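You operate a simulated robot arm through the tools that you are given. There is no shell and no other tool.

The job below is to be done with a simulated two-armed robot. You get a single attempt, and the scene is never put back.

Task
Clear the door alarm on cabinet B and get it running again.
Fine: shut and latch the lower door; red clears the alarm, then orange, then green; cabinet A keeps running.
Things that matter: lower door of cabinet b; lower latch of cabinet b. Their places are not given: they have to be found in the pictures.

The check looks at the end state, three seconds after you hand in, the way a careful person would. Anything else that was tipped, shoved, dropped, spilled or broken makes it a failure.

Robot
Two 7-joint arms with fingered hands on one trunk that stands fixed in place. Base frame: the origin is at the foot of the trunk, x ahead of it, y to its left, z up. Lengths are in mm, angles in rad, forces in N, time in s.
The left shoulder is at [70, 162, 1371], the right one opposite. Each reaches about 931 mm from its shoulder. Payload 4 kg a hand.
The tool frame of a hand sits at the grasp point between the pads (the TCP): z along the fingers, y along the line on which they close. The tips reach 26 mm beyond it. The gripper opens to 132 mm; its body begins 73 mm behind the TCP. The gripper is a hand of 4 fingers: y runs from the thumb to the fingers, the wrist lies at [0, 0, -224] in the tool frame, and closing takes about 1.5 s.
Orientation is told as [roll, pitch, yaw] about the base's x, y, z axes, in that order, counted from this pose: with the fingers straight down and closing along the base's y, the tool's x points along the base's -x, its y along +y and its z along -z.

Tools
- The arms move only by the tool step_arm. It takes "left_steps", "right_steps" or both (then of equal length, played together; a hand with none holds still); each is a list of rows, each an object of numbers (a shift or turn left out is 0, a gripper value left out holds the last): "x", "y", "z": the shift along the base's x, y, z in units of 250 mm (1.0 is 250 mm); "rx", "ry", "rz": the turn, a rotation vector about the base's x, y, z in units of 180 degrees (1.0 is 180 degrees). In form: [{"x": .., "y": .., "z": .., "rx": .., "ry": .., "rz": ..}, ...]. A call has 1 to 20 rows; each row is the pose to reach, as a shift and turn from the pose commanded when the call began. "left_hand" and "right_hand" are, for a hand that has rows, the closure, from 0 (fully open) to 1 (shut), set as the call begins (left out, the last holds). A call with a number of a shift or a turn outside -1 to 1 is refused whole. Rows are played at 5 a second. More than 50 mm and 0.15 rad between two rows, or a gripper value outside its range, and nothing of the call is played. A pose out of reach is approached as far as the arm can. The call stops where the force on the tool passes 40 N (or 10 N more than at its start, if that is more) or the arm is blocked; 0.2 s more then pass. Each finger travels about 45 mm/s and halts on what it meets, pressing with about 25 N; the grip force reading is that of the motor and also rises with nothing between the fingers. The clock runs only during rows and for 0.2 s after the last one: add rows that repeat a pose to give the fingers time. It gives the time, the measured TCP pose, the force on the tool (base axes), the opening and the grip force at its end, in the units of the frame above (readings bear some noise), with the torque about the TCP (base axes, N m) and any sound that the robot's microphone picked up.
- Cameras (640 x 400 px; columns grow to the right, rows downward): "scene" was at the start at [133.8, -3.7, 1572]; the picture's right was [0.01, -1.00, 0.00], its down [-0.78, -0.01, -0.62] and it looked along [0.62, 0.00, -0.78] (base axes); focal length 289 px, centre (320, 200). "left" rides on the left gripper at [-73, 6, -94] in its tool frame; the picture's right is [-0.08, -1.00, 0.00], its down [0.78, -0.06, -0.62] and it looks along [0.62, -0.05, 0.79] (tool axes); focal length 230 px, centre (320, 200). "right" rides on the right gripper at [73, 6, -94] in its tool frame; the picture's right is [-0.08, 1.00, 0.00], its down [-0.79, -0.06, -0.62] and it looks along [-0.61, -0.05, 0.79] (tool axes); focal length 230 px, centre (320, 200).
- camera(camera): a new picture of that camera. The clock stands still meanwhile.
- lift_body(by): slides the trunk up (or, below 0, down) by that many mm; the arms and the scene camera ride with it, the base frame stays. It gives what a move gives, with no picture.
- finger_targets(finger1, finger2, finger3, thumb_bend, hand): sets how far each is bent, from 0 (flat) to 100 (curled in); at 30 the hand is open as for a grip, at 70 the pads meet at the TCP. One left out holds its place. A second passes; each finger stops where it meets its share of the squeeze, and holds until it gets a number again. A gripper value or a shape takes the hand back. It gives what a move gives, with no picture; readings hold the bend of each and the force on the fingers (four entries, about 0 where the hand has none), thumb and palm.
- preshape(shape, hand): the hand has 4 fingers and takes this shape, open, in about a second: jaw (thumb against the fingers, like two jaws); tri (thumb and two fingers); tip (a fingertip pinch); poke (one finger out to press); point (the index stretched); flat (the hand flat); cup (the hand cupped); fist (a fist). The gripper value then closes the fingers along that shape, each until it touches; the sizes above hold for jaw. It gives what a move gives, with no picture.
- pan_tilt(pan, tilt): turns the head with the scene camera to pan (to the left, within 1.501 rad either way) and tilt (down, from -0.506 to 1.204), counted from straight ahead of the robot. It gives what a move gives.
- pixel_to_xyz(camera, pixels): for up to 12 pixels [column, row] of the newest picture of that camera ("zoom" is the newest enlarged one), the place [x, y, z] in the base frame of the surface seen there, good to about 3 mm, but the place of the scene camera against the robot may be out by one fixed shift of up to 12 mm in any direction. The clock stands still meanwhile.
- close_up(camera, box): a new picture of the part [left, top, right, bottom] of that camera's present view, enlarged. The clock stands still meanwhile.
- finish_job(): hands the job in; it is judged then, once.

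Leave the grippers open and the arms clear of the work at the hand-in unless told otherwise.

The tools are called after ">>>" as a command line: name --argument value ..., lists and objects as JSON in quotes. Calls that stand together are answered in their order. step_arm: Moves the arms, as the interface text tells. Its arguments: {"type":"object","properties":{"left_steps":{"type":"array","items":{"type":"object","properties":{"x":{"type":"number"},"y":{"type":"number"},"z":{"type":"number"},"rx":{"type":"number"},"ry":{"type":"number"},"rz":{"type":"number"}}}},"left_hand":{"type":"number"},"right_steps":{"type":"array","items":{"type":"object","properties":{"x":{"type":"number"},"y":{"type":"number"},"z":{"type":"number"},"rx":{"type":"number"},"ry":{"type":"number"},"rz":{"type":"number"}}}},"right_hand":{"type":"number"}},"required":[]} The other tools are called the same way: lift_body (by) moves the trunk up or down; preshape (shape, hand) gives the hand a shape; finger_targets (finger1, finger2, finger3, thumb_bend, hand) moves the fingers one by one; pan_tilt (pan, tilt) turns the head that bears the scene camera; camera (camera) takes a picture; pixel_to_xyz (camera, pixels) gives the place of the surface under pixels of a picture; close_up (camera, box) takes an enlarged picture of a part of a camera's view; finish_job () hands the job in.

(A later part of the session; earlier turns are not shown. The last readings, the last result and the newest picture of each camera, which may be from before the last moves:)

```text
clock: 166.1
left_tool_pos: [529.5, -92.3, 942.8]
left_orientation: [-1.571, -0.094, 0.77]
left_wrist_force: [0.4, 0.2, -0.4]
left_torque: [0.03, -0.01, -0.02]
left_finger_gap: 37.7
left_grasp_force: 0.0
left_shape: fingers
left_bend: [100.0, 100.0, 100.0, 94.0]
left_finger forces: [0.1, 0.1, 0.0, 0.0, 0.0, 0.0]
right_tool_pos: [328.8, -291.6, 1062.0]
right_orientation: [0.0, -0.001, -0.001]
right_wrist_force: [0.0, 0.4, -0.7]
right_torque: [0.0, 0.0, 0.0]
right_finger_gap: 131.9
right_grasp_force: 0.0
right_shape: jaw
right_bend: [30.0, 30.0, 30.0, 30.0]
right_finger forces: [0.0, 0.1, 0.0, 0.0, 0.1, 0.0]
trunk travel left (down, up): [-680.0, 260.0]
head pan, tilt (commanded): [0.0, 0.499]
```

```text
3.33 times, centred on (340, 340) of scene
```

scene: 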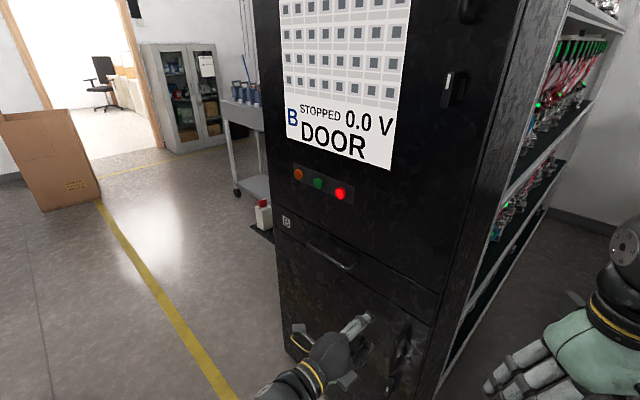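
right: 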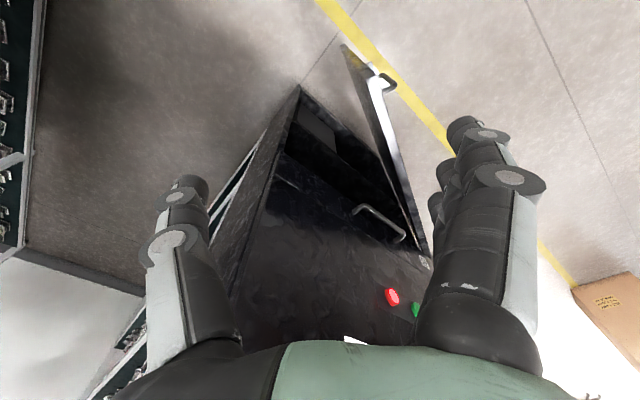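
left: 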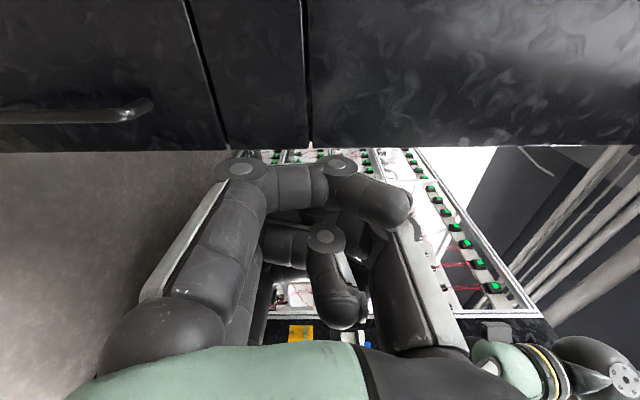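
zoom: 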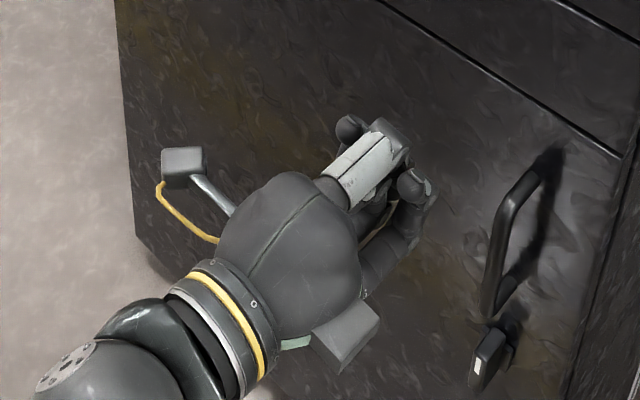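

The fingers obstruct each other that way. The closed jaw (all tips together, 26 mm ahead of the TCP) is compact and known, and the buttons are 80 mm apart, so I'll press with that.

>>> preshape --hand "left" --shape "jaw"

>>> step_arm --left_steps '[{"z": 0}, {"z": 0}, {"z": 0}, {"z": 0}, {"z": 0}, {"z": 0}, {"z": 0}, {"z": 0}]' --left_hand 1

>>> camera --camera "left"

>>> close_up --camera "scene" --box '[260, 280, 420, 400]'

```text
clock: 167.0
left_tool_pos: [529.2, -92.7, 944.0]
left_orientation: [-1.571, -0.093, 0.77]
left_wrist_force: [0.1, -1.0, -1.2]
left_torque: [-0.02, -0.04, 0.02]
left_finger_gap: 131.8
left_grasp_force: 0.1
left_shape: jaw
left_bend: [30.0, 30.0, 30.0, 30.0]
left_finger forces: [0.1, 0.0, 0.0, 0.0, 0.0, 0.1]
right_tool_pos: [327.7, -292.8, 1062.5]
right_orientation: [0.001, 0.0, -0.002]
right_wrist_force: [0.7, -0.2, -0.1]
right_torque: [0.01, -0.03, 0.02]
right_finger_gap: 132.0
right_grasp_force: 0.1
right_shape: jaw
right_bend: [30.0, 30.0, 30.0, 30.0]
right_finger forces: [0.0, 0.1, 0.0, 0.1, 0.0, 0.0]
trunk travel left (down, up): [-680.0, 260.0]
head pan, tilt (commanded): [0.0, 0.499]
```

```text
clock: 168.8
left_tool_pos: [530.3, -92.8, 943.7]
left_orientation: [-1.57, -0.093, 0.769]
left_wrist_force: [0.1, -0.7, -0.5]
left_torque: [0.0, 0.01, 0.01]
left_finger_gap: 0.2
left_grasp_force: 13.3
left_shape: jaw
left_bend: [65.0, 60.0, 65.0, 65.0]
left_finger forces: [0.0, 0.0, 0.1, 0.0, 0.0, 0.1]
right_tool_pos: [328.0, -292.1, 1062.0]
right_orientation: [0.0, 0.0, -0.003]
right_wrist_force: [0.6, 0.7, -0.6]
right_torque: [0.04, -0.02, 0.0]
right_finger_gap: 131.7
right_grasp_force: 0.1
right_shape: jaw
right_bend: [30.0, 30.0, 30.0, 30.0]
right_finger forces: [0.0, 0.0, 0.0, 0.0, 0.0, 0.1]
trunk travel left (down, up): [-680.0, 260.0]
head pan, tilt (commanded): [0.0, 0.499]
```

```text
taken
```

left: 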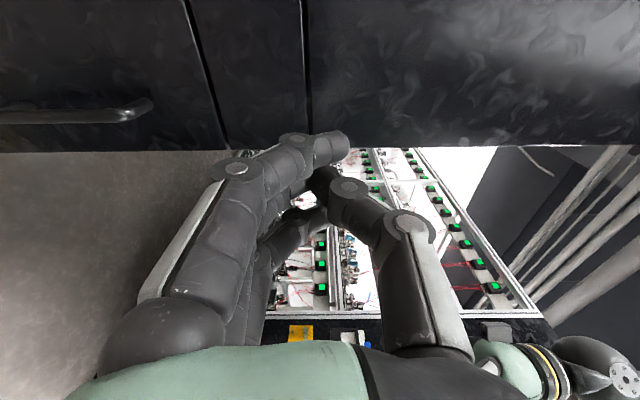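

```text
3.33 times, centred on (340, 340) of scene
```

zoom: 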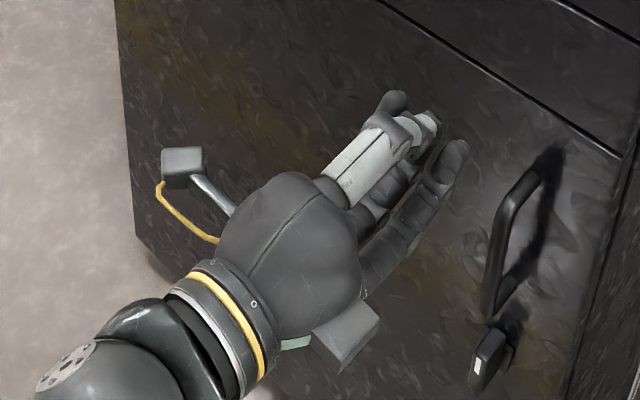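

In this shape the two side fingers reach a bit beyond the thumb and middle finger. I'll measure the fingertip positions relative to the TCP so I can aim one of them.

>>> pixel_to_xyz --camera "zoom" --pixels '[[393, 98], [388, 105], [458, 148], [450, 160], [430, 120], [425, 130]]'

>>> pixel_to_xyz --camera "left" --pixels '[[335, 140], [345, 150], [328, 180], [318, 213], [340, 145]]'

```text
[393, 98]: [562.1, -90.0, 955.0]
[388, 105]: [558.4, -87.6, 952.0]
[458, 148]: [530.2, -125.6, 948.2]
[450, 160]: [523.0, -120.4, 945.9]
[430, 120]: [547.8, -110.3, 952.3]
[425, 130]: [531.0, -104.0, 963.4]
```

```text
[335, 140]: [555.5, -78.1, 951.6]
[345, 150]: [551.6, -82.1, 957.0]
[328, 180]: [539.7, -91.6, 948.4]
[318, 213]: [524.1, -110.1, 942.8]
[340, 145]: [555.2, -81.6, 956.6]
```

The tips are nearly level but spread ±25 mm sideways, which is clumsy on a small button. I'll instead open the hand and form a single pointer in the right order: curl the outer fingers first, keep the middle one out, and then fold in the thumb.

>>> preshape --hand "left" --shape "jaw"

>>> finger_targets --hand "left" --finger1 100 --finger2 30 --finger3 100 --thumb_bend 30

>>> finger_targets --hand "left" --thumb_bend 80

>>> camera --camera "left"

>>> close_up --camera "scene" --box '[260, 280, 420, 400]'

```text
clock: 169.7
left_tool_pos: [529.3, -91.2, 943.5]
left_orientation: [-1.572, -0.092, 0.77]
left_wrist_force: [0.1, -0.3, 0.4]
left_torque: [0.0, -0.02, 0.02]
left_finger_gap: 131.6
left_grasp_force: 0.1
left_shape: jaw
left_bend: [30.0, 30.0, 30.0, 30.0]
left_finger forces: [0.0, 0.0, 0.1, 0.1, 0.1, 0.0]
right_tool_pos: [328.2, -291.7, 1062.3]
right_orientation: [0.0, -0.001, -0.001]
right_wrist_force: [-0.1, -0.4, -0.3]
right_torque: [0.05, -0.02, 0.02]
right_finger_gap: 132.0
right_grasp_force: 0.2
right_shape: jaw
right_bend: [30.0, 30.0, 30.0, 30.0]
right_finger forces: [0.0, 0.0, 0.1, 0.0, 0.0, 0.1]
trunk travel left (down, up): [-680.0, 260.0]
head pan, tilt (commanded): [0.0, 0.499]
```

```text
clock: 170.7
left_tool_pos: [529.8, -93.3, 942.6]
left_orientation: [-1.572, -0.092, 0.77]
left_wrist_force: [0.1, -0.2, 0.1]
left_torque: [-0.01, -0.01, -0.01]
left_finger_gap: 60.3
left_grasp_force: 0.1
left_shape: fingers
left_bend: [100.0, 30.0, 100.0, 30.0]
left_finger forces: [0.0, 0.0, 0.0, 0.0, 0.0, 0.0]
right_tool_pos: [328.4, -293.2, 1062.1]
right_orientation: [-0.001, 0.001, -0.003]
right_wrist_force: [-0.6, -0.2, -0.2]
right_torque: [0.0, 0.0, -0.01]
right_finger_gap: 131.8
right_grasp_force: 0.1
right_shape: jaw
right_bend: [30.0, 30.0, 30.0, 30.0]
right_finger forces: [0.0, 0.0, 0.1, 0.0, 0.1, 0.0]
trunk travel left (down, up): [-680.0, 260.0]
head pan, tilt (commanded): [0.0, 0.499]
```

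```text
clock: 171.7
left_tool_pos: [529.3, -92.3, 942.9]
left_orientation: [-1.572, -0.094, 0.77]
left_wrist_force: [-0.6, -0.1, -0.3]
left_torque: [0.02, -0.01, 0.02]
left_finger_gap: 37.1
left_grasp_force: 0.0
left_shape: fingers
left_bend: [100.0, 30.0, 100.0, 80.0]
left_finger forces: [0.0, 0.0, 0.0, 0.0, 0.1, 0.1]
right_tool_pos: [328.7, -292.9, 1061.8]
right_orientation: [0.002, 0.001, -0.003]
right_wrist_force: [0.9, 0.7, -1.2]
right_torque: [0.03, 0.02, -0.01]
right_finger_gap: 131.9
right_grasp_force: 0.1
right_shape: jaw
right_bend: [30.0, 30.0, 30.0, 30.0]
right_finger forces: [0.0, 0.1, 0.0, 0.1, 0.1, 0.1]
trunk travel left (down, up): [-680.0, 260.0]
head pan, tilt (commanded): [0.0, 0.499]
```

```text
taken
```

left: 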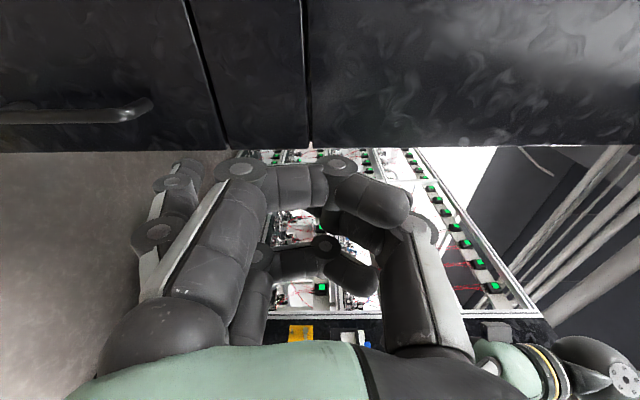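

```text
3.33 times, centred on (340, 340) of scene
```

zoom: 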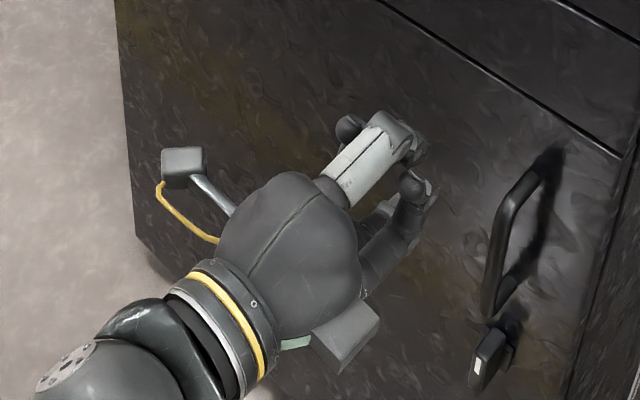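

The curled fingers' knuckles protrude about as far as the pointer, so that's no good either. I'll look at the "tip" shape (fingertip pinch) closed.

>>> preshape --hand "left" --shape "tip"

>>> step_arm --left_steps '[{"z": 0}, {"z": 0}, {"z": 0}, {"z": 0}, {"z": 0}, {"z": 0}, {"z": 0}, {"z": 0}]' --left_hand 1

>>> camera --camera "left"

>>> close_up --camera "scene" --box '[260, 280, 420, 400]'

```text
clock: 172.6
left_tool_pos: [530.1, -91.9, 943.6]
left_orientation: [-1.57, -0.094, 0.768]
left_wrist_force: [-0.6, 0.3, -0.1]
left_torque: [0.01, 0.0, -0.02]
left_finger_gap: 132.3
left_grasp_force: 0.1
left_shape: tip
left_bend: [0.0, 30.0, 0.0, 30.0]
left_finger forces: [0.0, 0.0, 0.1, 0.0, 0.0, 0.1]
right_tool_pos: [328.1, -292.5, 1061.6]
right_orientation: [-0.001, 0.001, 0.0]
right_wrist_force: [-0.3, -0.7, -0.9]
right_torque: [0.01, -0.03, -0.02]
right_finger_gap: 132.0
right_grasp_force: 0.1
right_shape: jaw
right_bend: [30.0, 30.0, 30.0, 30.0]
right_finger forces: [0.0, 0.0, 0.0, 0.0, 0.0, 0.0]
trunk travel left (down, up): [-680.0, 260.0]
head pan, tilt (commanded): [0.0, 0.499]
```

```text
clock: 174.4
left_tool_pos: [529.6, -91.9, 943.9]
left_orientation: [-1.572, -0.093, 0.769]
left_wrist_force: [0.3, 0.3, -0.2]
left_torque: [0.01, -0.03, -0.01]
left_finger_gap: 0.0
left_grasp_force: 13.6
left_shape: tip
left_bend: [3.0, 61.0, 3.0, 66.0]
left_finger forces: [0.0, 0.0, 0.0, 0.0, 0.0, 0.0]
right_tool_pos: [327.5, -293.3, 1062.2]
right_orientation: [-0.002, -0.001, -0.003]
right_wrist_force: [-0.1, -0.1, -0.2]
right_torque: [0.02, -0.01, -0.01]
right_finger_gap: 132.0
right_grasp_force: 0.2
right_shape: jaw
right_bend: [30.0, 30.0, 30.0, 30.0]
right_finger forces: [0.1, 0.1, 0.0, 0.0, 0.0, 0.1]
trunk travel left (down, up): [-680.0, 260.0]
head pan, tilt (commanded): [0.0, 0.499]
```

```text
taken
```

left: 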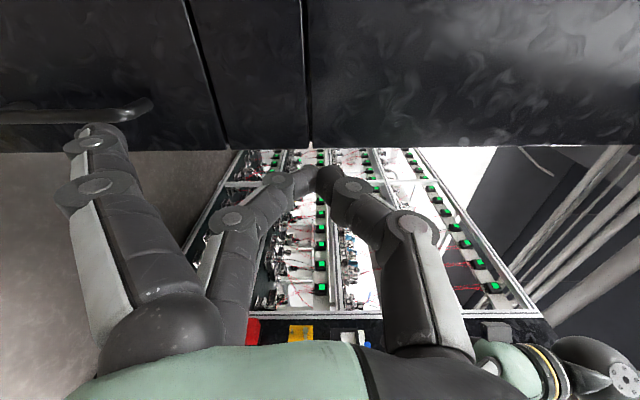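

```text
3.33 times, centred on (340, 340) of scene
```

zoom: 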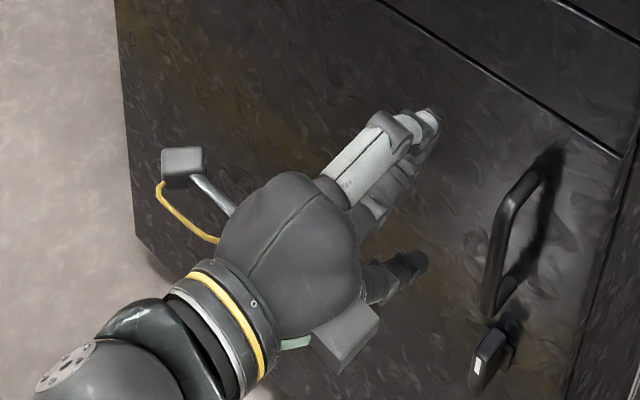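

This is good: the thumb and middle finger meet in a single tip on the axis, and the other two fingers splay away downward. I'll measure that tip and the splayed fingers' reach.

>>> pixel_to_xyz --camera "left" --pixels '[[308, 178], [322, 172], [318, 185], [95, 130], [105, 135], [118, 150]]'

>>> pixel_to_xyz --camera "zoom" --pixels '[[433, 112], [430, 130], [420, 262], [410, 265], [380, 205]]'

```text
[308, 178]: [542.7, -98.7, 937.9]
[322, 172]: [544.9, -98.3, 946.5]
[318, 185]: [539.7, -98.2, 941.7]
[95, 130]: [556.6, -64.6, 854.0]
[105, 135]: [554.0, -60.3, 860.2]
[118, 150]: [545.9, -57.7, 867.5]
```

```text
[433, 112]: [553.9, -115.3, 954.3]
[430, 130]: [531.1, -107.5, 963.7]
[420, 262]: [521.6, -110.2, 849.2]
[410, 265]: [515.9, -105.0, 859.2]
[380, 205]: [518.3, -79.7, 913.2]
```

The pinch tip leads by about 26 mm over the splayed fingers. Now I'll move to a pre-press position in front of the red button, about 60 mm short of it.

>>> step_arm --left_steps '[{"x": 0.12, "y": 0.05, "z": 0.085}, {"x": 0.24, "y": 0.1, "z": 0.17}, {"x": 0.36, "y": 0.16, "z": 0.255}, {"x": 0.48, "y": 0.22, "z": 0.34}, {"x": 0.6, "y": 0.28, "z": 0.425}, {"x": 0.72, "y": 0.34, "z": 0.51}, {"x": 0.82, "y": 0.38, "z": 0.56}, {"x": 0.892, "y": 0.4, "z": 0.582}]'

>>> camera --camera "left"

>>> camera --camera "scene"

```text
clock: 176.2
left_tool_pos: [754.0, 6.1, 1090.3]
left_orientation: [-1.571, -0.092, 0.769]
left_wrist_force: [0.3, -0.2, -0.3]
left_torque: [0.02, -0.02, 0.01]
left_finger_gap: 0.0
left_grasp_force: 25.1
left_shape: tip
left_bend: [26.0, 62.0, 26.0, 66.0]
left_finger forces: [0.0, 0.0, 0.0, 0.0, 0.1, 0.0]
right_tool_pos: [328.6, -292.9, 1063.3]
right_orientation: [-0.001, 0.001, -0.001]
right_wrist_force: [0.7, -0.6, 0.1]
right_torque: [0.01, 0.0, 0.05]
right_finger_gap: 131.9
right_grasp_force: 0.0
right_shape: jaw
right_bend: [30.0, 30.0, 30.0, 30.0]
right_finger forces: [0.0, 0.1, 0.1, 0.0, 0.1, 0.1]
trunk travel left (down, up): [-680.0, 260.0]
head pan, tilt (commanded): [0.0, 0.499]
```

```text
taken
```

left: 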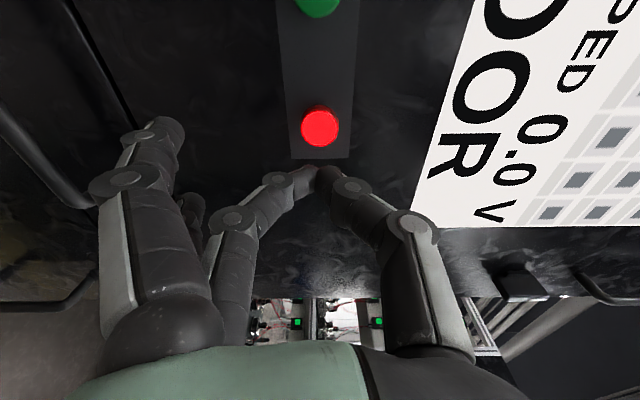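

```text
taken
```

scene: 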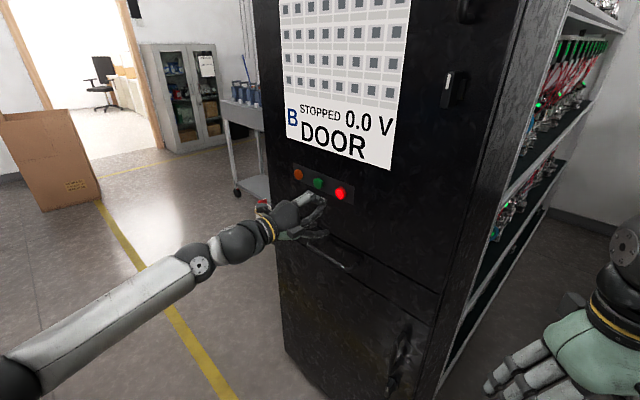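

The red button shows at (321,125) in the left picture. The side fingers are slowly curling in, so I'll set them flat again and hold, and measure the buttons with the hand camera.

>>> finger_targets --hand "left" --finger1 0 --finger3 0

>>> camera --camera "left"

>>> pixel_to_xyz --camera "left" --pixels '[[321, 125], [312, 118], [330, 118], [321, 112], [320, 140], [298, 140], [345, 140], [318, 5], [316, 80], [308, 178], [322, 172], [150, 130]]'

```text
clock: 177.2
left_tool_pos: [752.8, 7.0, 1090.1]
left_orientation: [-1.572, -0.092, 0.772]
left_wrist_force: [0.2, -0.1, -0.3]
left_torque: [0.04, 0.0, -0.03]
left_finger_gap: 97.0
left_grasp_force: 0.1
left_shape: fingers
left_bend: [0.0, 62.0, 0.0, 66.0]
left_finger forces: [0.1, 0.1, 0.1, 0.0, 0.0, 0.0]
right_tool_pos: [330.0, -292.3, 1061.8]
right_orientation: [-0.001, 0.002, -0.001]
right_wrist_force: [0.1, -0.2, 0.7]
right_torque: [-0.01, -0.04, 0.0]
right_finger_gap: 131.8
right_grasp_force: 0.1
right_shape: jaw
right_bend: [30.0, 30.0, 30.0, 30.0]
right_finger forces: [0.0, 0.0, 0.1, 0.1, 0.0, 0.0]
trunk travel left (down, up): [-680.0, 260.0]
head pan, tilt (commanded): [0.0, 0.499]
```

```text
taken
```

left: 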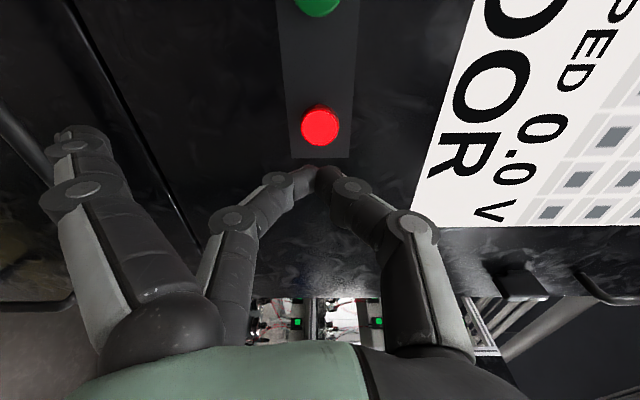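

```text
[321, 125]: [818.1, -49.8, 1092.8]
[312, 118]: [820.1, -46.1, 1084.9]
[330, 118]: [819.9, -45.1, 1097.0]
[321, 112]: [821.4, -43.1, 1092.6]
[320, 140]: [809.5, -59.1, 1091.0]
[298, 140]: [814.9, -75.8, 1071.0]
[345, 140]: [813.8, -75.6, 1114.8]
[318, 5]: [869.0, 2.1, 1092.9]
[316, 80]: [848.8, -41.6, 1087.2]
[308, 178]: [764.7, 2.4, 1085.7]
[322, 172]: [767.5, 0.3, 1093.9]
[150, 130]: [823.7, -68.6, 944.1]
```

The red button's face is centred near (815.5,-51,1092) and stands about 17 mm proud. The pinch tip is about 60 mm short of it and aligned within a few mm. I'll approach to about 8 mm from it.

>>> step_arm --left_steps '[{"x": 0.04, "y": -0.037, "z": 0.004}, {"x": 0.08, "y": -0.074, "z": 0.008}, {"x": 0.12, "y": -0.111, "z": 0.008}, {"x": 0.1517, "y": -0.1425, "z": 0.008}]'

>>> camera --camera "left"

>>> close_up --camera "scene" --box '[260, 140, 420, 260]'

```text
clock: 178.2
left_tool_pos: [791.0, -28.2, 1090.9]
left_orientation: [-1.572, -0.092, 0.771]
left_wrist_force: [0.5, -0.7, 1.1]
left_torque: [0.04, 0.02, 0.04]
left_finger_gap: 96.7
left_grasp_force: 0.0
left_shape: fingers
left_bend: [0.0, 62.0, 0.0, 66.0]
left_finger forces: [0.0, 0.0, 0.0, 0.0, 0.0, 0.0]
right_tool_pos: [327.0, -292.4, 1062.6]
right_orientation: [-0.001, -0.002, -0.002]
right_wrist_force: [0.2, 0.2, -0.3]
right_torque: [0.02, -0.03, 0.02]
right_finger_gap: 131.8
right_grasp_force: 0.1
right_shape: jaw
right_bend: [30.0, 30.0, 30.0, 30.0]
right_finger forces: [0.0, 0.1, 0.1, 0.1, 0.1, 0.0]
trunk travel left (down, up): [-680.0, 260.0]
head pan, tilt (commanded): [0.0, 0.499]
```

```text
taken
```

left: 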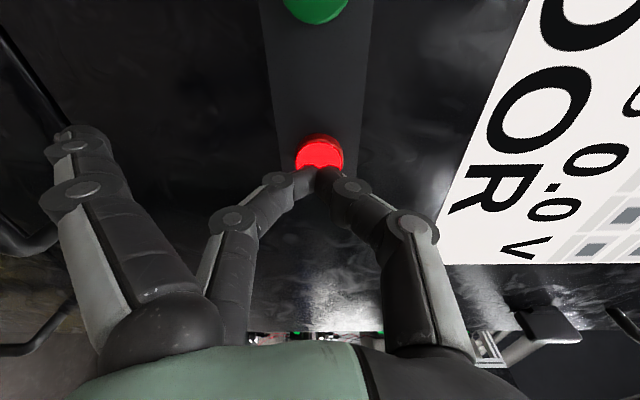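

```text
3.33 times, centred on (340, 200) of scene
```

zoom: 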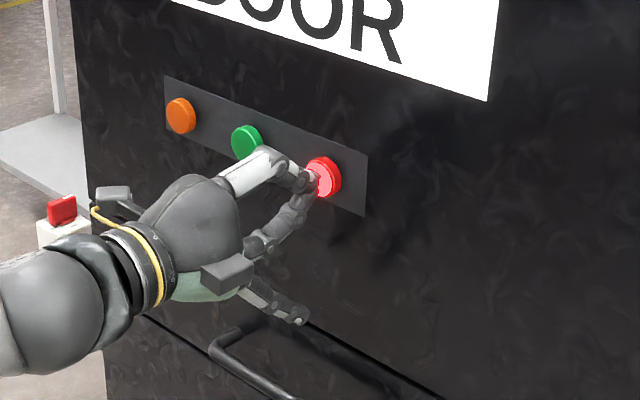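

The pinch tip is right in front of the red button. Now I'll press slowly, 2 mm per row.

>>> step_arm --left_steps '[{"x": 0.0057, "y": -0.0057}, {"x": 0.0113, "y": -0.0113}, {"x": 0.017, "y": -0.017}, {"x": 0.0227, "y": -0.0226}, {"x": 0.0284, "y": -0.0283}, {"x": 0.034, "y": -0.034}, {"x": 0.0397, "y": -0.0396}]'

>>> camera --camera "scene"

```text
clock: 179.8
left_tool_pos: [799.2, -37.3, 1090.1]
left_orientation: [-1.572, -0.092, 0.771]
left_wrist_force: [-11.7, 9.3, -2.0]
left_torque: [0.06, 0.13, -0.04]
left_finger_gap: 97.0
left_grasp_force: 0.1
left_shape: fingers
left_bend: [0.0, 63.0, 0.0, 66.0]
left_finger forces: [0.0, 0.1, 0.0, 0.0, 0.0, 0.0]
right_tool_pos: [325.9, -291.2, 1064.2]
right_orientation: [-0.001, -0.003, 0.0]
right_wrist_force: [0.0, -0.6, 0.4]
right_torque: [0.03, -0.02, -0.02]
right_finger_gap: 131.9
right_grasp_force: 0.1
right_shape: jaw
right_bend: [30.0, 30.0, 30.0, 30.0]
right_finger forces: [0.0, 0.0, 0.1, 0.1, 0.0, 0.1]
trunk travel left (down, up): [-680.0, 260.0]
head pan, tilt (commanded): [0.0, 0.499]
heard: click
```

```text
taken
```

scene: 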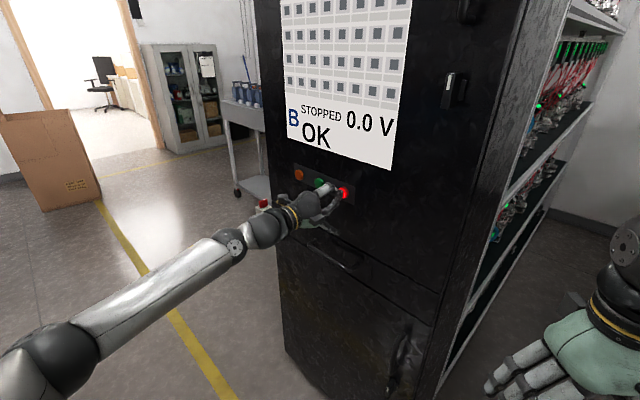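

A click was heard and the panel now reads "STOPPED 0.0 V OK" — the alarm is cleared. I'll back off about 70 mm.

>>> step_arm --left_steps '[{"x": -0.03, "y": 0.03}, {"x": -0.08, "y": 0.08}, {"x": -0.14, "y": 0.14}, {"x": -0.2, "y": 0.2}]'

>>> camera --camera "scene"

>>> camera --camera "left"

```text
clock: 180.8
left_tool_pos: [749.7, 10.5, 1090.5]
left_orientation: [-1.573, -0.093, 0.77]
left_wrist_force: [0.0, 0.3, -0.4]
left_torque: [0.02, -0.02, 0.03]
left_finger_gap: 96.6
left_grasp_force: 0.1
left_shape: fingers
left_bend: [0.0, 63.0, 0.0, 66.0]
left_finger forces: [0.0, 0.1, 0.1, 0.1, 0.1, 0.1]
right_tool_pos: [327.8, -291.1, 1062.6]
right_orientation: [0.002, -0.001, -0.001]
right_wrist_force: [-0.9, 0.2, 0.5]
right_torque: [-0.03, -0.01, -0.01]
right_finger_gap: 132.1
right_grasp_force: 0.0
right_shape: jaw
right_bend: [30.0, 30.0, 30.0, 30.0]
right_finger forces: [0.1, 0.0, 0.1, 0.0, 0.0, 0.1]
trunk travel left (down, up): [-680.0, 260.0]
head pan, tilt (commanded): [0.0, 0.499]
```

```text
taken
```

scene: 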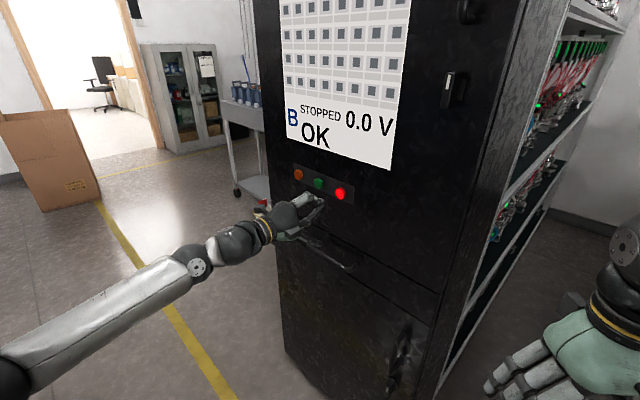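

```text
taken
```

left: 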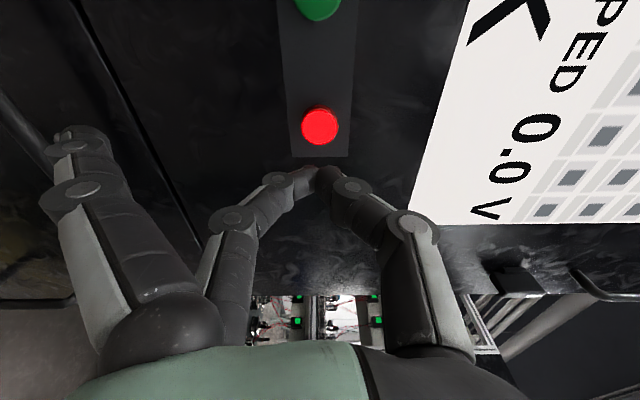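

Next is orange. It's farther away, so I'll yaw the hand about 23° more toward straight ahead for reach while moving in front of the orange button, keeping about 60 mm off.

>>> step_arm --left_steps '[{"x": 0.115, "y": 0.105, "rz": 0.032}, {"x": 0.23, "y": 0.21, "rz": 0.064}, {"x": 0.345, "y": 0.315, "rz": 0.096}, {"x": 0.459, "y": 0.419, "rz": 0.128}]'

>>> camera --camera "left"

>>> camera --camera "scene"

```text
clock: 181.8
left_tool_pos: [866.3, 115.8, 1089.7]
left_orientation: [-1.568, -0.093, 1.176]
left_wrist_force: [0.2, 0.3, -0.1]
left_torque: [-0.02, -0.01, 0.0]
left_finger_gap: 96.8
left_grasp_force: 0.1
left_shape: fingers
left_bend: [0.0, 63.0, 0.0, 66.0]
left_finger forces: [0.1, 0.1, 0.0, 0.1, 0.0, 0.0]
right_tool_pos: [329.5, -293.3, 1062.0]
right_orientation: [0.0, -0.001, -0.002]
right_wrist_force: [0.3, 0.8, -0.2]
right_torque: [0.02, -0.02, 0.01]
right_finger_gap: 132.2
right_grasp_force: 0.1
right_shape: jaw
right_bend: [30.0, 30.0, 30.0, 30.0]
right_finger forces: [0.1, 0.0, 0.0, 0.1, 0.0, 0.0]
trunk travel left (down, up): [-680.0, 260.0]
head pan, tilt (commanded): [0.0, 0.499]
```

```text
taken
```

left: 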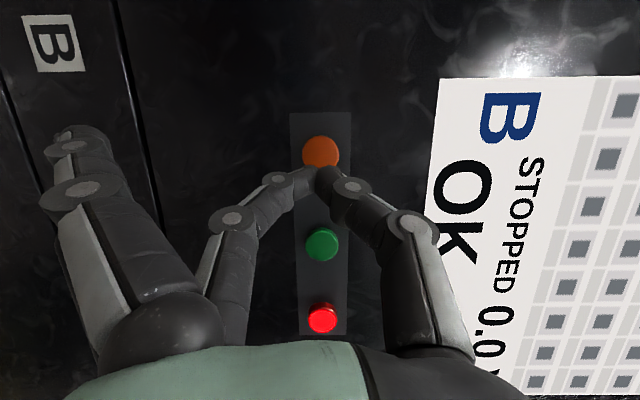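

```text
taken
```

scene: 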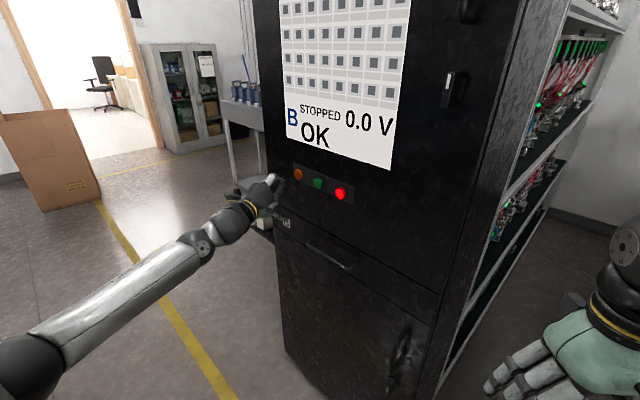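

The orange button is at (321,150) in the left picture, green at (322,245), red at (322,318). I'll measure the orange button's face.

>>> pixel_to_xyz --camera "left" --pixels '[[320, 150], [320, 140], [312, 150], [330, 150], [322, 245], [322, 318], [300, 125], [340, 125], [308, 180], [322, 175]]'

>>> close_up --camera "left" --box '[270, 100, 370, 200]'

```text
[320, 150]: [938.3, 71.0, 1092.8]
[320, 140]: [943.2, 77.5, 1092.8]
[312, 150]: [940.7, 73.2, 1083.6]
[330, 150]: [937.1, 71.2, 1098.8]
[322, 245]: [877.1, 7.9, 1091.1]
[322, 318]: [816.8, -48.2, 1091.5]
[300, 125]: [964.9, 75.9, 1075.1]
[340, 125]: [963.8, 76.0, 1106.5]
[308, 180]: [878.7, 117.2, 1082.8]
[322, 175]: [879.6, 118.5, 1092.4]
```

```text
4.00 times, centred on (320, 150) of left
```

zoom: 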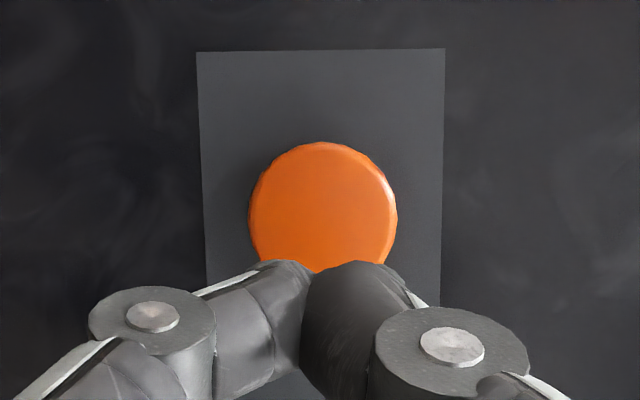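

Orange's face is centred near (936,67,1092). I'll approach to about 10 mm from it, correcting about 5 mm sideways.

>>> step_arm --left_steps '[{"x": 0.04, "y": -0.03, "z": 0.004}, {"x": 0.08, "y": -0.062, "z": 0.008}, {"x": 0.12, "y": -0.097, "z": 0.008}, {"x": 0.1545, "y": -0.1284, "z": 0.008}]'

>>> camera --camera "left"

>>> close_up --camera "scene" --box '[240, 130, 380, 230]'

```text
clock: 182.8
left_tool_pos: [904.5, 84.1, 1093.3]
left_orientation: [-1.571, -0.092, 1.171]
left_wrist_force: [-0.6, -0.1, -0.2]
left_torque: [0.0, 0.01, 0.0]
left_finger_gap: 96.9
left_grasp_force: 0.0
left_shape: fingers
left_bend: [0.0, 63.0, 0.0, 66.0]
left_finger forces: [0.1, 0.0, 0.0, 0.0, 0.0, 0.0]
right_tool_pos: [329.1, -293.6, 1062.2]
right_orientation: [0.0, -0.001, -0.002]
right_wrist_force: [-0.3, -0.5, -0.6]
right_torque: [0.0, 0.0, 0.02]
right_finger_gap: 131.8
right_grasp_force: 0.1
right_shape: jaw
right_bend: [30.0, 30.0, 30.0, 30.0]
right_finger forces: [0.0, 0.1, 0.0, 0.0, 0.0, 0.0]
trunk travel left (down, up): [-680.0, 260.0]
head pan, tilt (commanded): [0.0, 0.499]
```

```text
taken
```

left: 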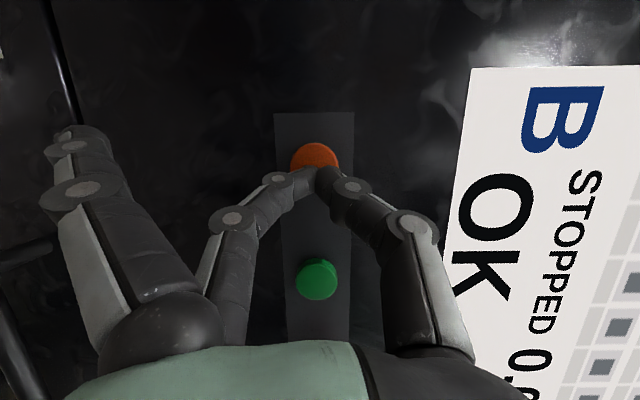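

```text
4.00 times, centred on (310, 180) of scene
```

zoom: 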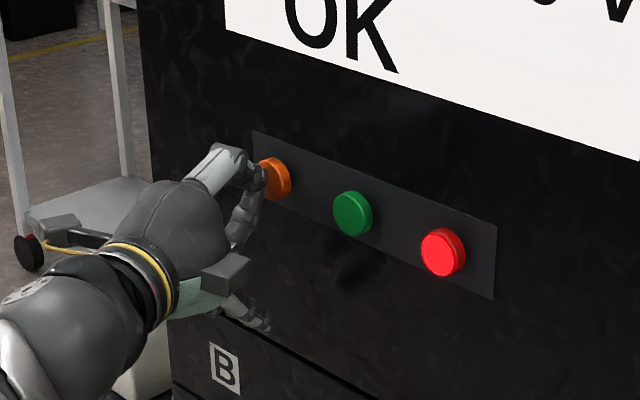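

Well aligned in front of orange. Pressing slowly, 2 mm per row.

>>> step_arm --left_steps '[{"x": 0.0057, "y": -0.0057}, {"x": 0.0113, "y": -0.0113}, {"x": 0.017, "y": -0.017}, {"x": 0.0227, "y": -0.0226}, {"x": 0.0284, "y": -0.0283}, {"x": 0.034, "y": -0.034}, {"x": 0.0397, "y": -0.0396}]'

>>> camera --camera "scene"

```text
clock: 184.4
left_tool_pos: [912.4, 77.1, 1093.9]
left_orientation: [-1.571, -0.093, 1.175]
left_wrist_force: [-8.0, 4.5, -1.9]
left_torque: [0.03, 0.08, -0.01]
left_finger_gap: 96.5
left_grasp_force: 0.1
left_shape: fingers
left_bend: [0.0, 63.0, 0.0, 67.0]
left_finger forces: [0.0, 0.0, 0.1, 0.1, 0.0, 0.1]
right_tool_pos: [325.6, -291.7, 1062.9]
right_orientation: [0.0, -0.002, 0.0]
right_wrist_force: [-0.7, -0.3, -0.8]
right_torque: [0.02, 0.0, 0.0]
right_finger_gap: 131.8
right_grasp_force: 0.2
right_shape: jaw
right_bend: [30.0, 30.0, 30.0, 30.0]
right_finger forces: [0.0, 0.0, 0.0, 0.0, 0.1, 0.1]
trunk travel left (down, up): [-680.0, 260.0]
head pan, tilt (commanded): [0.0, 0.499]
heard: click
```

```text
taken
```

scene: 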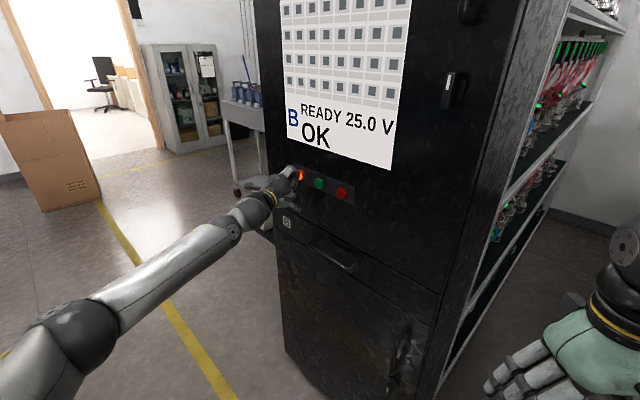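

"READY 25.0 V OK", with a click and the orange lamp lit. I'll back off 60 mm and move across in front of green.

>>> step_arm --left_steps '[{"x": -0.04, "y": 0.04}, {"x": -0.1, "y": 0.1}, {"x": -0.17, "y": 0.17}, {"x": -0.25, "y": 0.09}, {"x": -0.33, "y": 0.01}, {"x": -0.408, "y": -0.068}]'

>>> camera --camera "left"

>>> camera --camera "scene"

```text
clock: 185.8
left_tool_pos: [810.7, 58.4, 1093.5]
left_orientation: [-1.572, -0.091, 1.173]
left_wrist_force: [0.5, -0.3, -0.1]
left_torque: [-0.02, 0.01, -0.02]
left_finger_gap: 96.6
left_grasp_force: 0.1
left_shape: fingers
left_bend: [0.0, 62.0, 0.0, 67.0]
left_finger forces: [0.0, 0.0, 0.1, 0.0, 0.0, 0.1]
right_tool_pos: [328.4, -292.3, 1062.4]
right_orientation: [0.0, 0.001, -0.002]
right_wrist_force: [0.1, 0.5, -0.8]
right_torque: [0.03, 0.04, 0.02]
right_finger_gap: 131.6
right_grasp_force: 0.1
right_shape: jaw
right_bend: [30.0, 30.0, 30.0, 30.0]
right_finger forces: [0.0, 0.1, 0.1, 0.0, 0.0, 0.0]
trunk travel left (down, up): [-680.0, 260.0]
head pan, tilt (commanded): [0.0, 0.499]
```

```text
taken
```

left: 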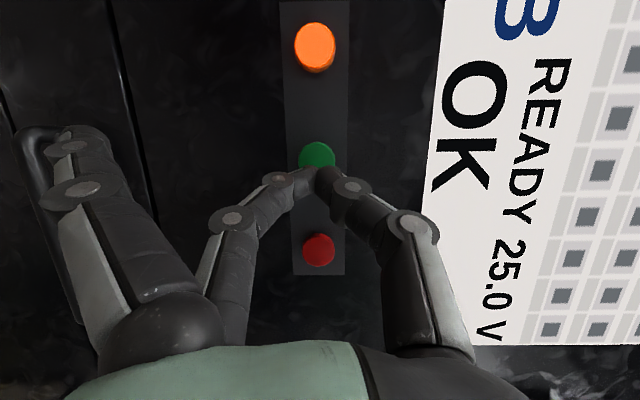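

```text
taken
```

scene: 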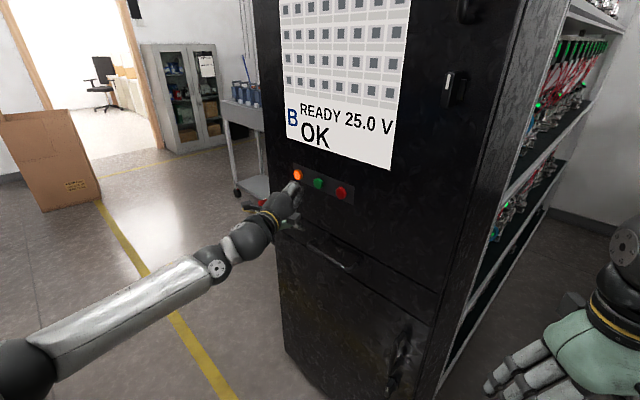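

Green is at about (318,155) in the left picture, below the lit orange. I'll measure it.

>>> pixel_to_xyz --camera "left" --pixels '[[317, 145], [317, 155], [310, 155], [326, 155], [317, 160], [314, 47], [318, 250]]'

>>> close_up --camera "left" --box '[270, 100, 370, 200]'

```text
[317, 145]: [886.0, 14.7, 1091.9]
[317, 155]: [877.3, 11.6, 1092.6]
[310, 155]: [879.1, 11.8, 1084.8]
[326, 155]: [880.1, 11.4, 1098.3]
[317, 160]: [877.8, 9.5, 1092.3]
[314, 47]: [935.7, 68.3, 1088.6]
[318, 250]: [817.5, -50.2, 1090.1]
```

```text
4.00 times, centred on (320, 150) of left
```

zoom: 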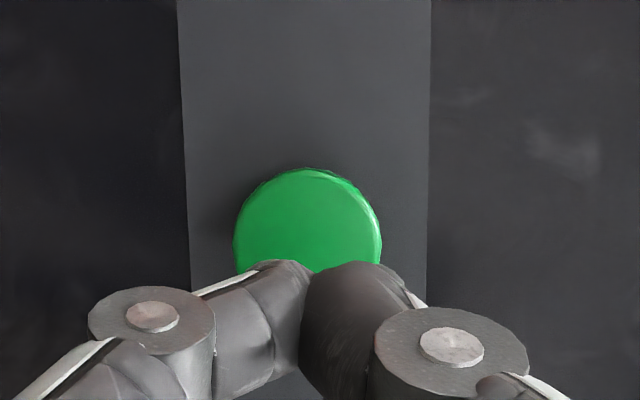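

Green's face is centred near (876.5,9,1092). Approaching to about 9 mm.

>>> step_arm --left_steps '[{"x": 0.04, "y": -0.036, "z": -0.002}, {"x": 0.08, "y": -0.073, "z": -0.004}, {"x": 0.115, "y": -0.105, "z": -0.004}, {"x": 0.1446, "y": -0.1328, "z": -0.004}]'

>>> camera --camera "left"

>>> close_up --camera "scene" --box '[250, 130, 390, 230]'

```text
clock: 186.8
left_tool_pos: [847.0, 24.4, 1092.0]
left_orientation: [-1.572, -0.092, 1.172]
left_wrist_force: [-0.3, -0.5, -0.1]
left_torque: [0.01, -0.02, 0.04]
left_finger_gap: 96.8
left_grasp_force: 0.1
left_shape: fingers
left_bend: [0.0, 62.0, 0.0, 67.0]
left_finger forces: [0.0, 0.0, 0.0, 0.0, 0.0, 0.1]
right_tool_pos: [328.6, -292.6, 1061.4]
right_orientation: [0.001, -0.001, -0.001]
right_wrist_force: [-0.6, 0.3, 0.4]
right_torque: [0.01, 0.02, -0.02]
right_finger_gap: 132.1
right_grasp_force: 0.1
right_shape: jaw
right_bend: [30.0, 30.0, 30.0, 30.0]
right_finger forces: [0.0, 0.0, 0.0, 0.0, 0.0, 0.0]
trunk travel left (down, up): [-680.0, 260.0]
head pan, tilt (commanded): [0.0, 0.499]
```

```text
taken
```

left: 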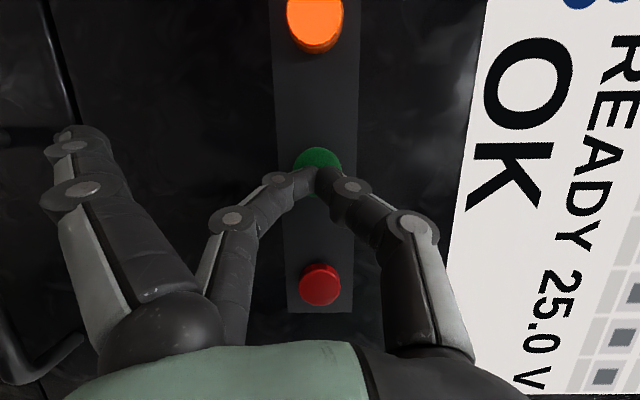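

```text
4.00 times, centred on (320, 180) of scene
```

zoom: 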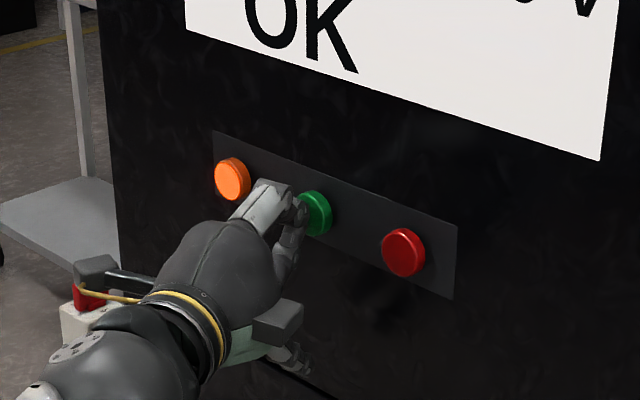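

Aligned on green, with the other buttons clear. Pressing slowly.

>>> step_arm --left_steps '[{"x": 0.0057, "y": -0.0057}, {"x": 0.0113, "y": -0.0113}, {"x": 0.017, "y": -0.017}, {"x": 0.0227, "y": -0.0226}, {"x": 0.0284, "y": -0.0283}, {"x": 0.034, "y": -0.034}, {"x": 0.0397, "y": -0.0396}]'

>>> camera --camera "scene"

```text
clock: 188.4
left_tool_pos: [855.5, 16.8, 1093.2]
left_orientation: [-1.571, -0.091, 1.174]
left_wrist_force: [-20.8, 15.1, -4.5]
left_torque: [0.12, 0.15, 0.02]
left_finger_gap: 96.0
left_grasp_force: 0.1
left_shape: fingers
left_bend: [0.0, 64.0, 0.0, 67.0]
left_finger forces: [0.1, 0.1, 0.0, 0.0, 0.0, 0.0]
right_tool_pos: [324.8, -291.3, 1062.6]
right_orientation: [-0.001, -0.003, -0.003]
right_wrist_force: [-0.1, 0.1, 0.1]
right_torque: [0.02, 0.02, 0.01]
right_finger_gap: 131.9
right_grasp_force: 0.1
right_shape: jaw
right_bend: [30.0, 30.0, 30.0, 30.0]
right_finger forces: [0.0, 0.0, 0.1, 0.0, 0.0, 0.1]
trunk travel left (down, up): [-680.0, 260.0]
head pan, tilt (commanded): [0.0, 0.499]
heard: click
```

```text
taken
```

scene: 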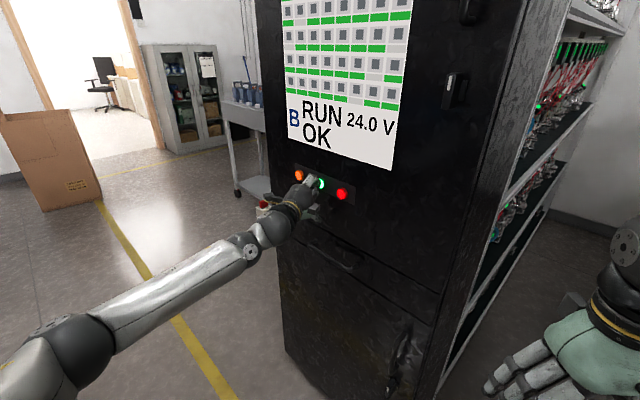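

Cabinet B now reads "RUN 24.0 V OK" with its grid lit green. I'll back the hand straight away from the panel.

>>> step_arm --left_steps '[{"x": -0.04, "y": 0.04}, {"x": -0.12, "y": 0.12}, {"x": -0.24, "y": 0.24}, {"x": -0.37, "y": 0.37}, {"x": -0.5, "y": 0.5}, {"x": -0.63, "y": 0.6}, {"x": -0.78, "y": 0.66}, {"x": -0.95, "y": 0.7}]'

>>> preshape --hand "left" --shape "jaw"

>>> camera --camera "scene"

```text
clock: 190.2
left_tool_pos: [619.1, 192.8, 1093.3]
left_orientation: [-1.572, -0.091, 1.172]
left_wrist_force: [-0.2, 0.1, 0.0]
left_torque: [-0.01, 0.02, 0.04]
left_finger_gap: 96.2
left_grasp_force: 0.1
left_shape: fingers
left_bend: [0.0, 63.0, 0.0, 67.0]
left_finger forces: [0.0, 0.0, 0.0, 0.0, 0.0, 0.0]
right_tool_pos: [326.3, -292.5, 1063.1]
right_orientation: [-0.001, -0.001, -0.001]
right_wrist_force: [-0.1, -0.6, -0.5]
right_torque: [0.03, 0.01, 0.0]
right_finger_gap: 132.1
right_grasp_force: 0.1
right_shape: jaw
right_bend: [30.0, 30.0, 30.0, 30.0]
right_finger forces: [0.1, 0.1, 0.1, 0.1, 0.0, 0.0]
trunk travel left (down, up): [-680.0, 260.0]
head pan, tilt (commanded): [0.0, 0.499]
```

```text
clock: 191.1
left_tool_pos: [620.9, 192.2, 1092.3]
left_orientation: [-1.571, -0.093, 1.173]
left_wrist_force: [0.6, -0.3, -0.5]
left_torque: [0.04, 0.02, 0.03]
left_finger_gap: 132.0
left_grasp_force: 0.2
left_shape: jaw
left_bend: [30.0, 30.0, 30.0, 30.0]
left_finger forces: [0.0, 0.0, 0.0, 0.0, 0.0, 0.0]
right_tool_pos: [328.0, -291.8, 1062.2]
right_orientation: [0.0, 0.0, -0.002]
right_wrist_force: [-0.4, 0.6, 1.0]
right_torque: [-0.01, -0.01, -0.01]
right_finger_gap: 131.8
right_grasp_force: 0.1
right_shape: jaw
right_bend: [30.0, 30.0, 30.0, 30.0]
right_finger forces: [0.1, 0.0, 0.0, 0.1, 0.1, 0.0]
trunk travel left (down, up): [-680.0, 260.0]
head pan, tilt (commanded): [0.0, 0.499]
```

```text
taken
```

scene: 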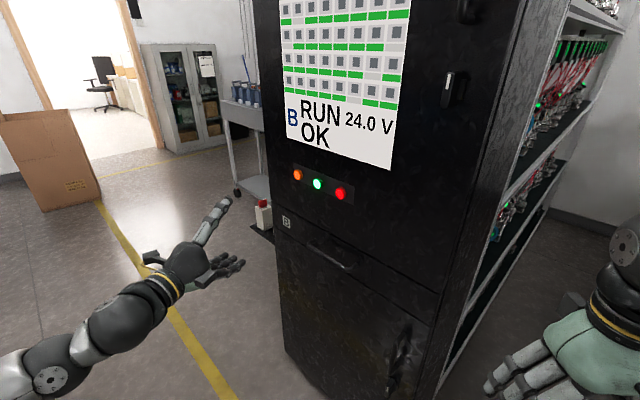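

Both hands are open and well clear. Before handing in I'll verify the lower latch and door of B, and that cabinet A is still running.

>>> close_up --camera "scene" --box '[270, 220, 470, 400]'

>>> pan_tilt --pan -1.45 --tilt 0.35

>>> camera --camera "scene"

>>> pan_tilt --pan -0.2 --tilt 0.9

>>> camera --camera "scene"

```text
2.22 times, centred on (370, 310) of scene
```

zoom: 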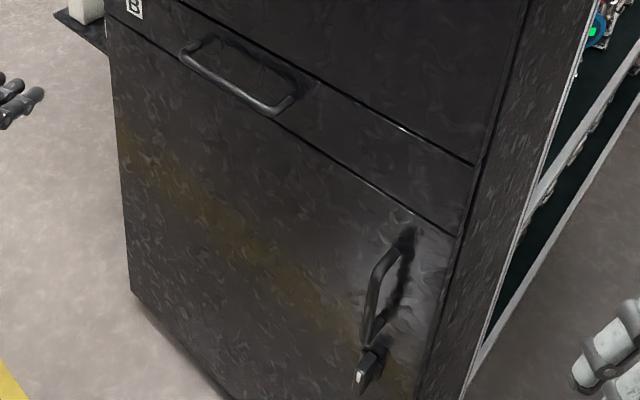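

```text
clock: 192.7
left_tool_pos: [621.0, 192.4, 1092.0]
left_orientation: [-1.572, -0.093, 1.173]
left_wrist_force: [-0.4, -0.3, 0.9]
left_torque: [0.0, 0.02, -0.03]
left_finger_gap: 132.1
left_grasp_force: 0.1
left_shape: jaw
left_bend: [30.0, 30.0, 30.0, 30.0]
left_finger forces: [0.1, 0.0, 0.0, 0.0, 0.0, 0.1]
right_tool_pos: [328.4, -291.5, 1062.2]
right_orientation: [0.0, 0.0, -0.001]
right_wrist_force: [0.6, -0.4, 0.5]
right_torque: [0.02, 0.01, -0.01]
right_finger_gap: 132.0
right_grasp_force: 0.1
right_shape: jaw
right_bend: [30.0, 30.0, 30.0, 30.0]
right_finger forces: [0.1, 0.0, 0.1, 0.0, 0.0, 0.1]
trunk travel left (down, up): [-680.0, 260.0]
head pan, tilt (commanded): [-1.45, 0.351]
```

```text
taken
```

scene: 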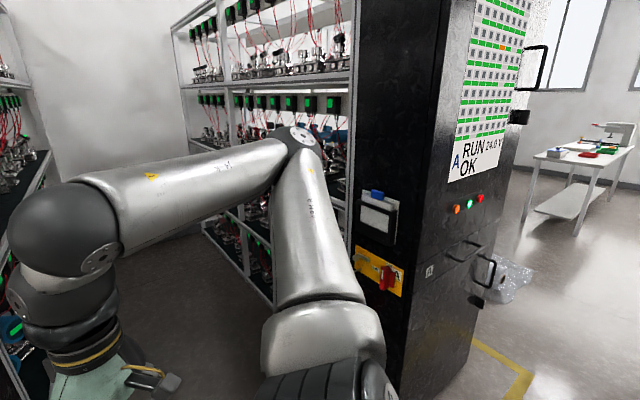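

```text
clock: 194.1
left_tool_pos: [621.0, 194.0, 1091.7]
left_orientation: [-1.57, -0.091, 1.173]
left_wrist_force: [0.0, 0.0, -0.8]
left_torque: [-0.02, 0.04, -0.03]
left_finger_gap: 131.7
left_grasp_force: 0.0
left_shape: jaw
left_bend: [30.0, 30.0, 30.0, 30.0]
left_finger forces: [0.0, 0.0, 0.0, 0.1, 0.0, 0.0]
right_tool_pos: [327.6, -291.8, 1062.0]
right_orientation: [0.0, 0.0, -0.002]
right_wrist_force: [-0.3, 0.1, 0.4]
right_torque: [0.01, -0.01, -0.02]
right_finger_gap: 131.9
right_grasp_force: 0.0
right_shape: jaw
right_bend: [30.0, 30.0, 30.0, 30.0]
right_finger forces: [0.0, 0.0, 0.0, 0.0, 0.0, 0.1]
trunk travel left (down, up): [-680.0, 260.0]
head pan, tilt (commanded): [-0.201, 0.901]
```

```text
taken
```

scene: 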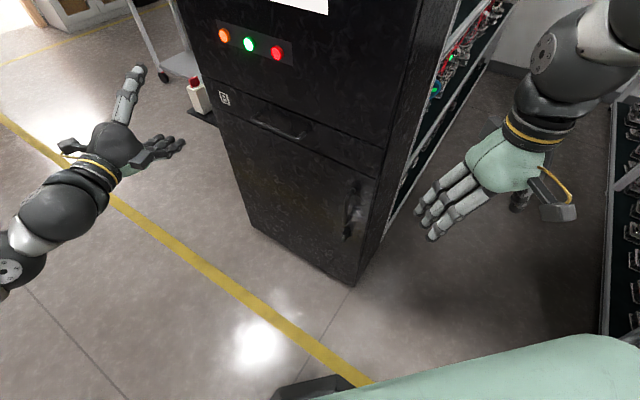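

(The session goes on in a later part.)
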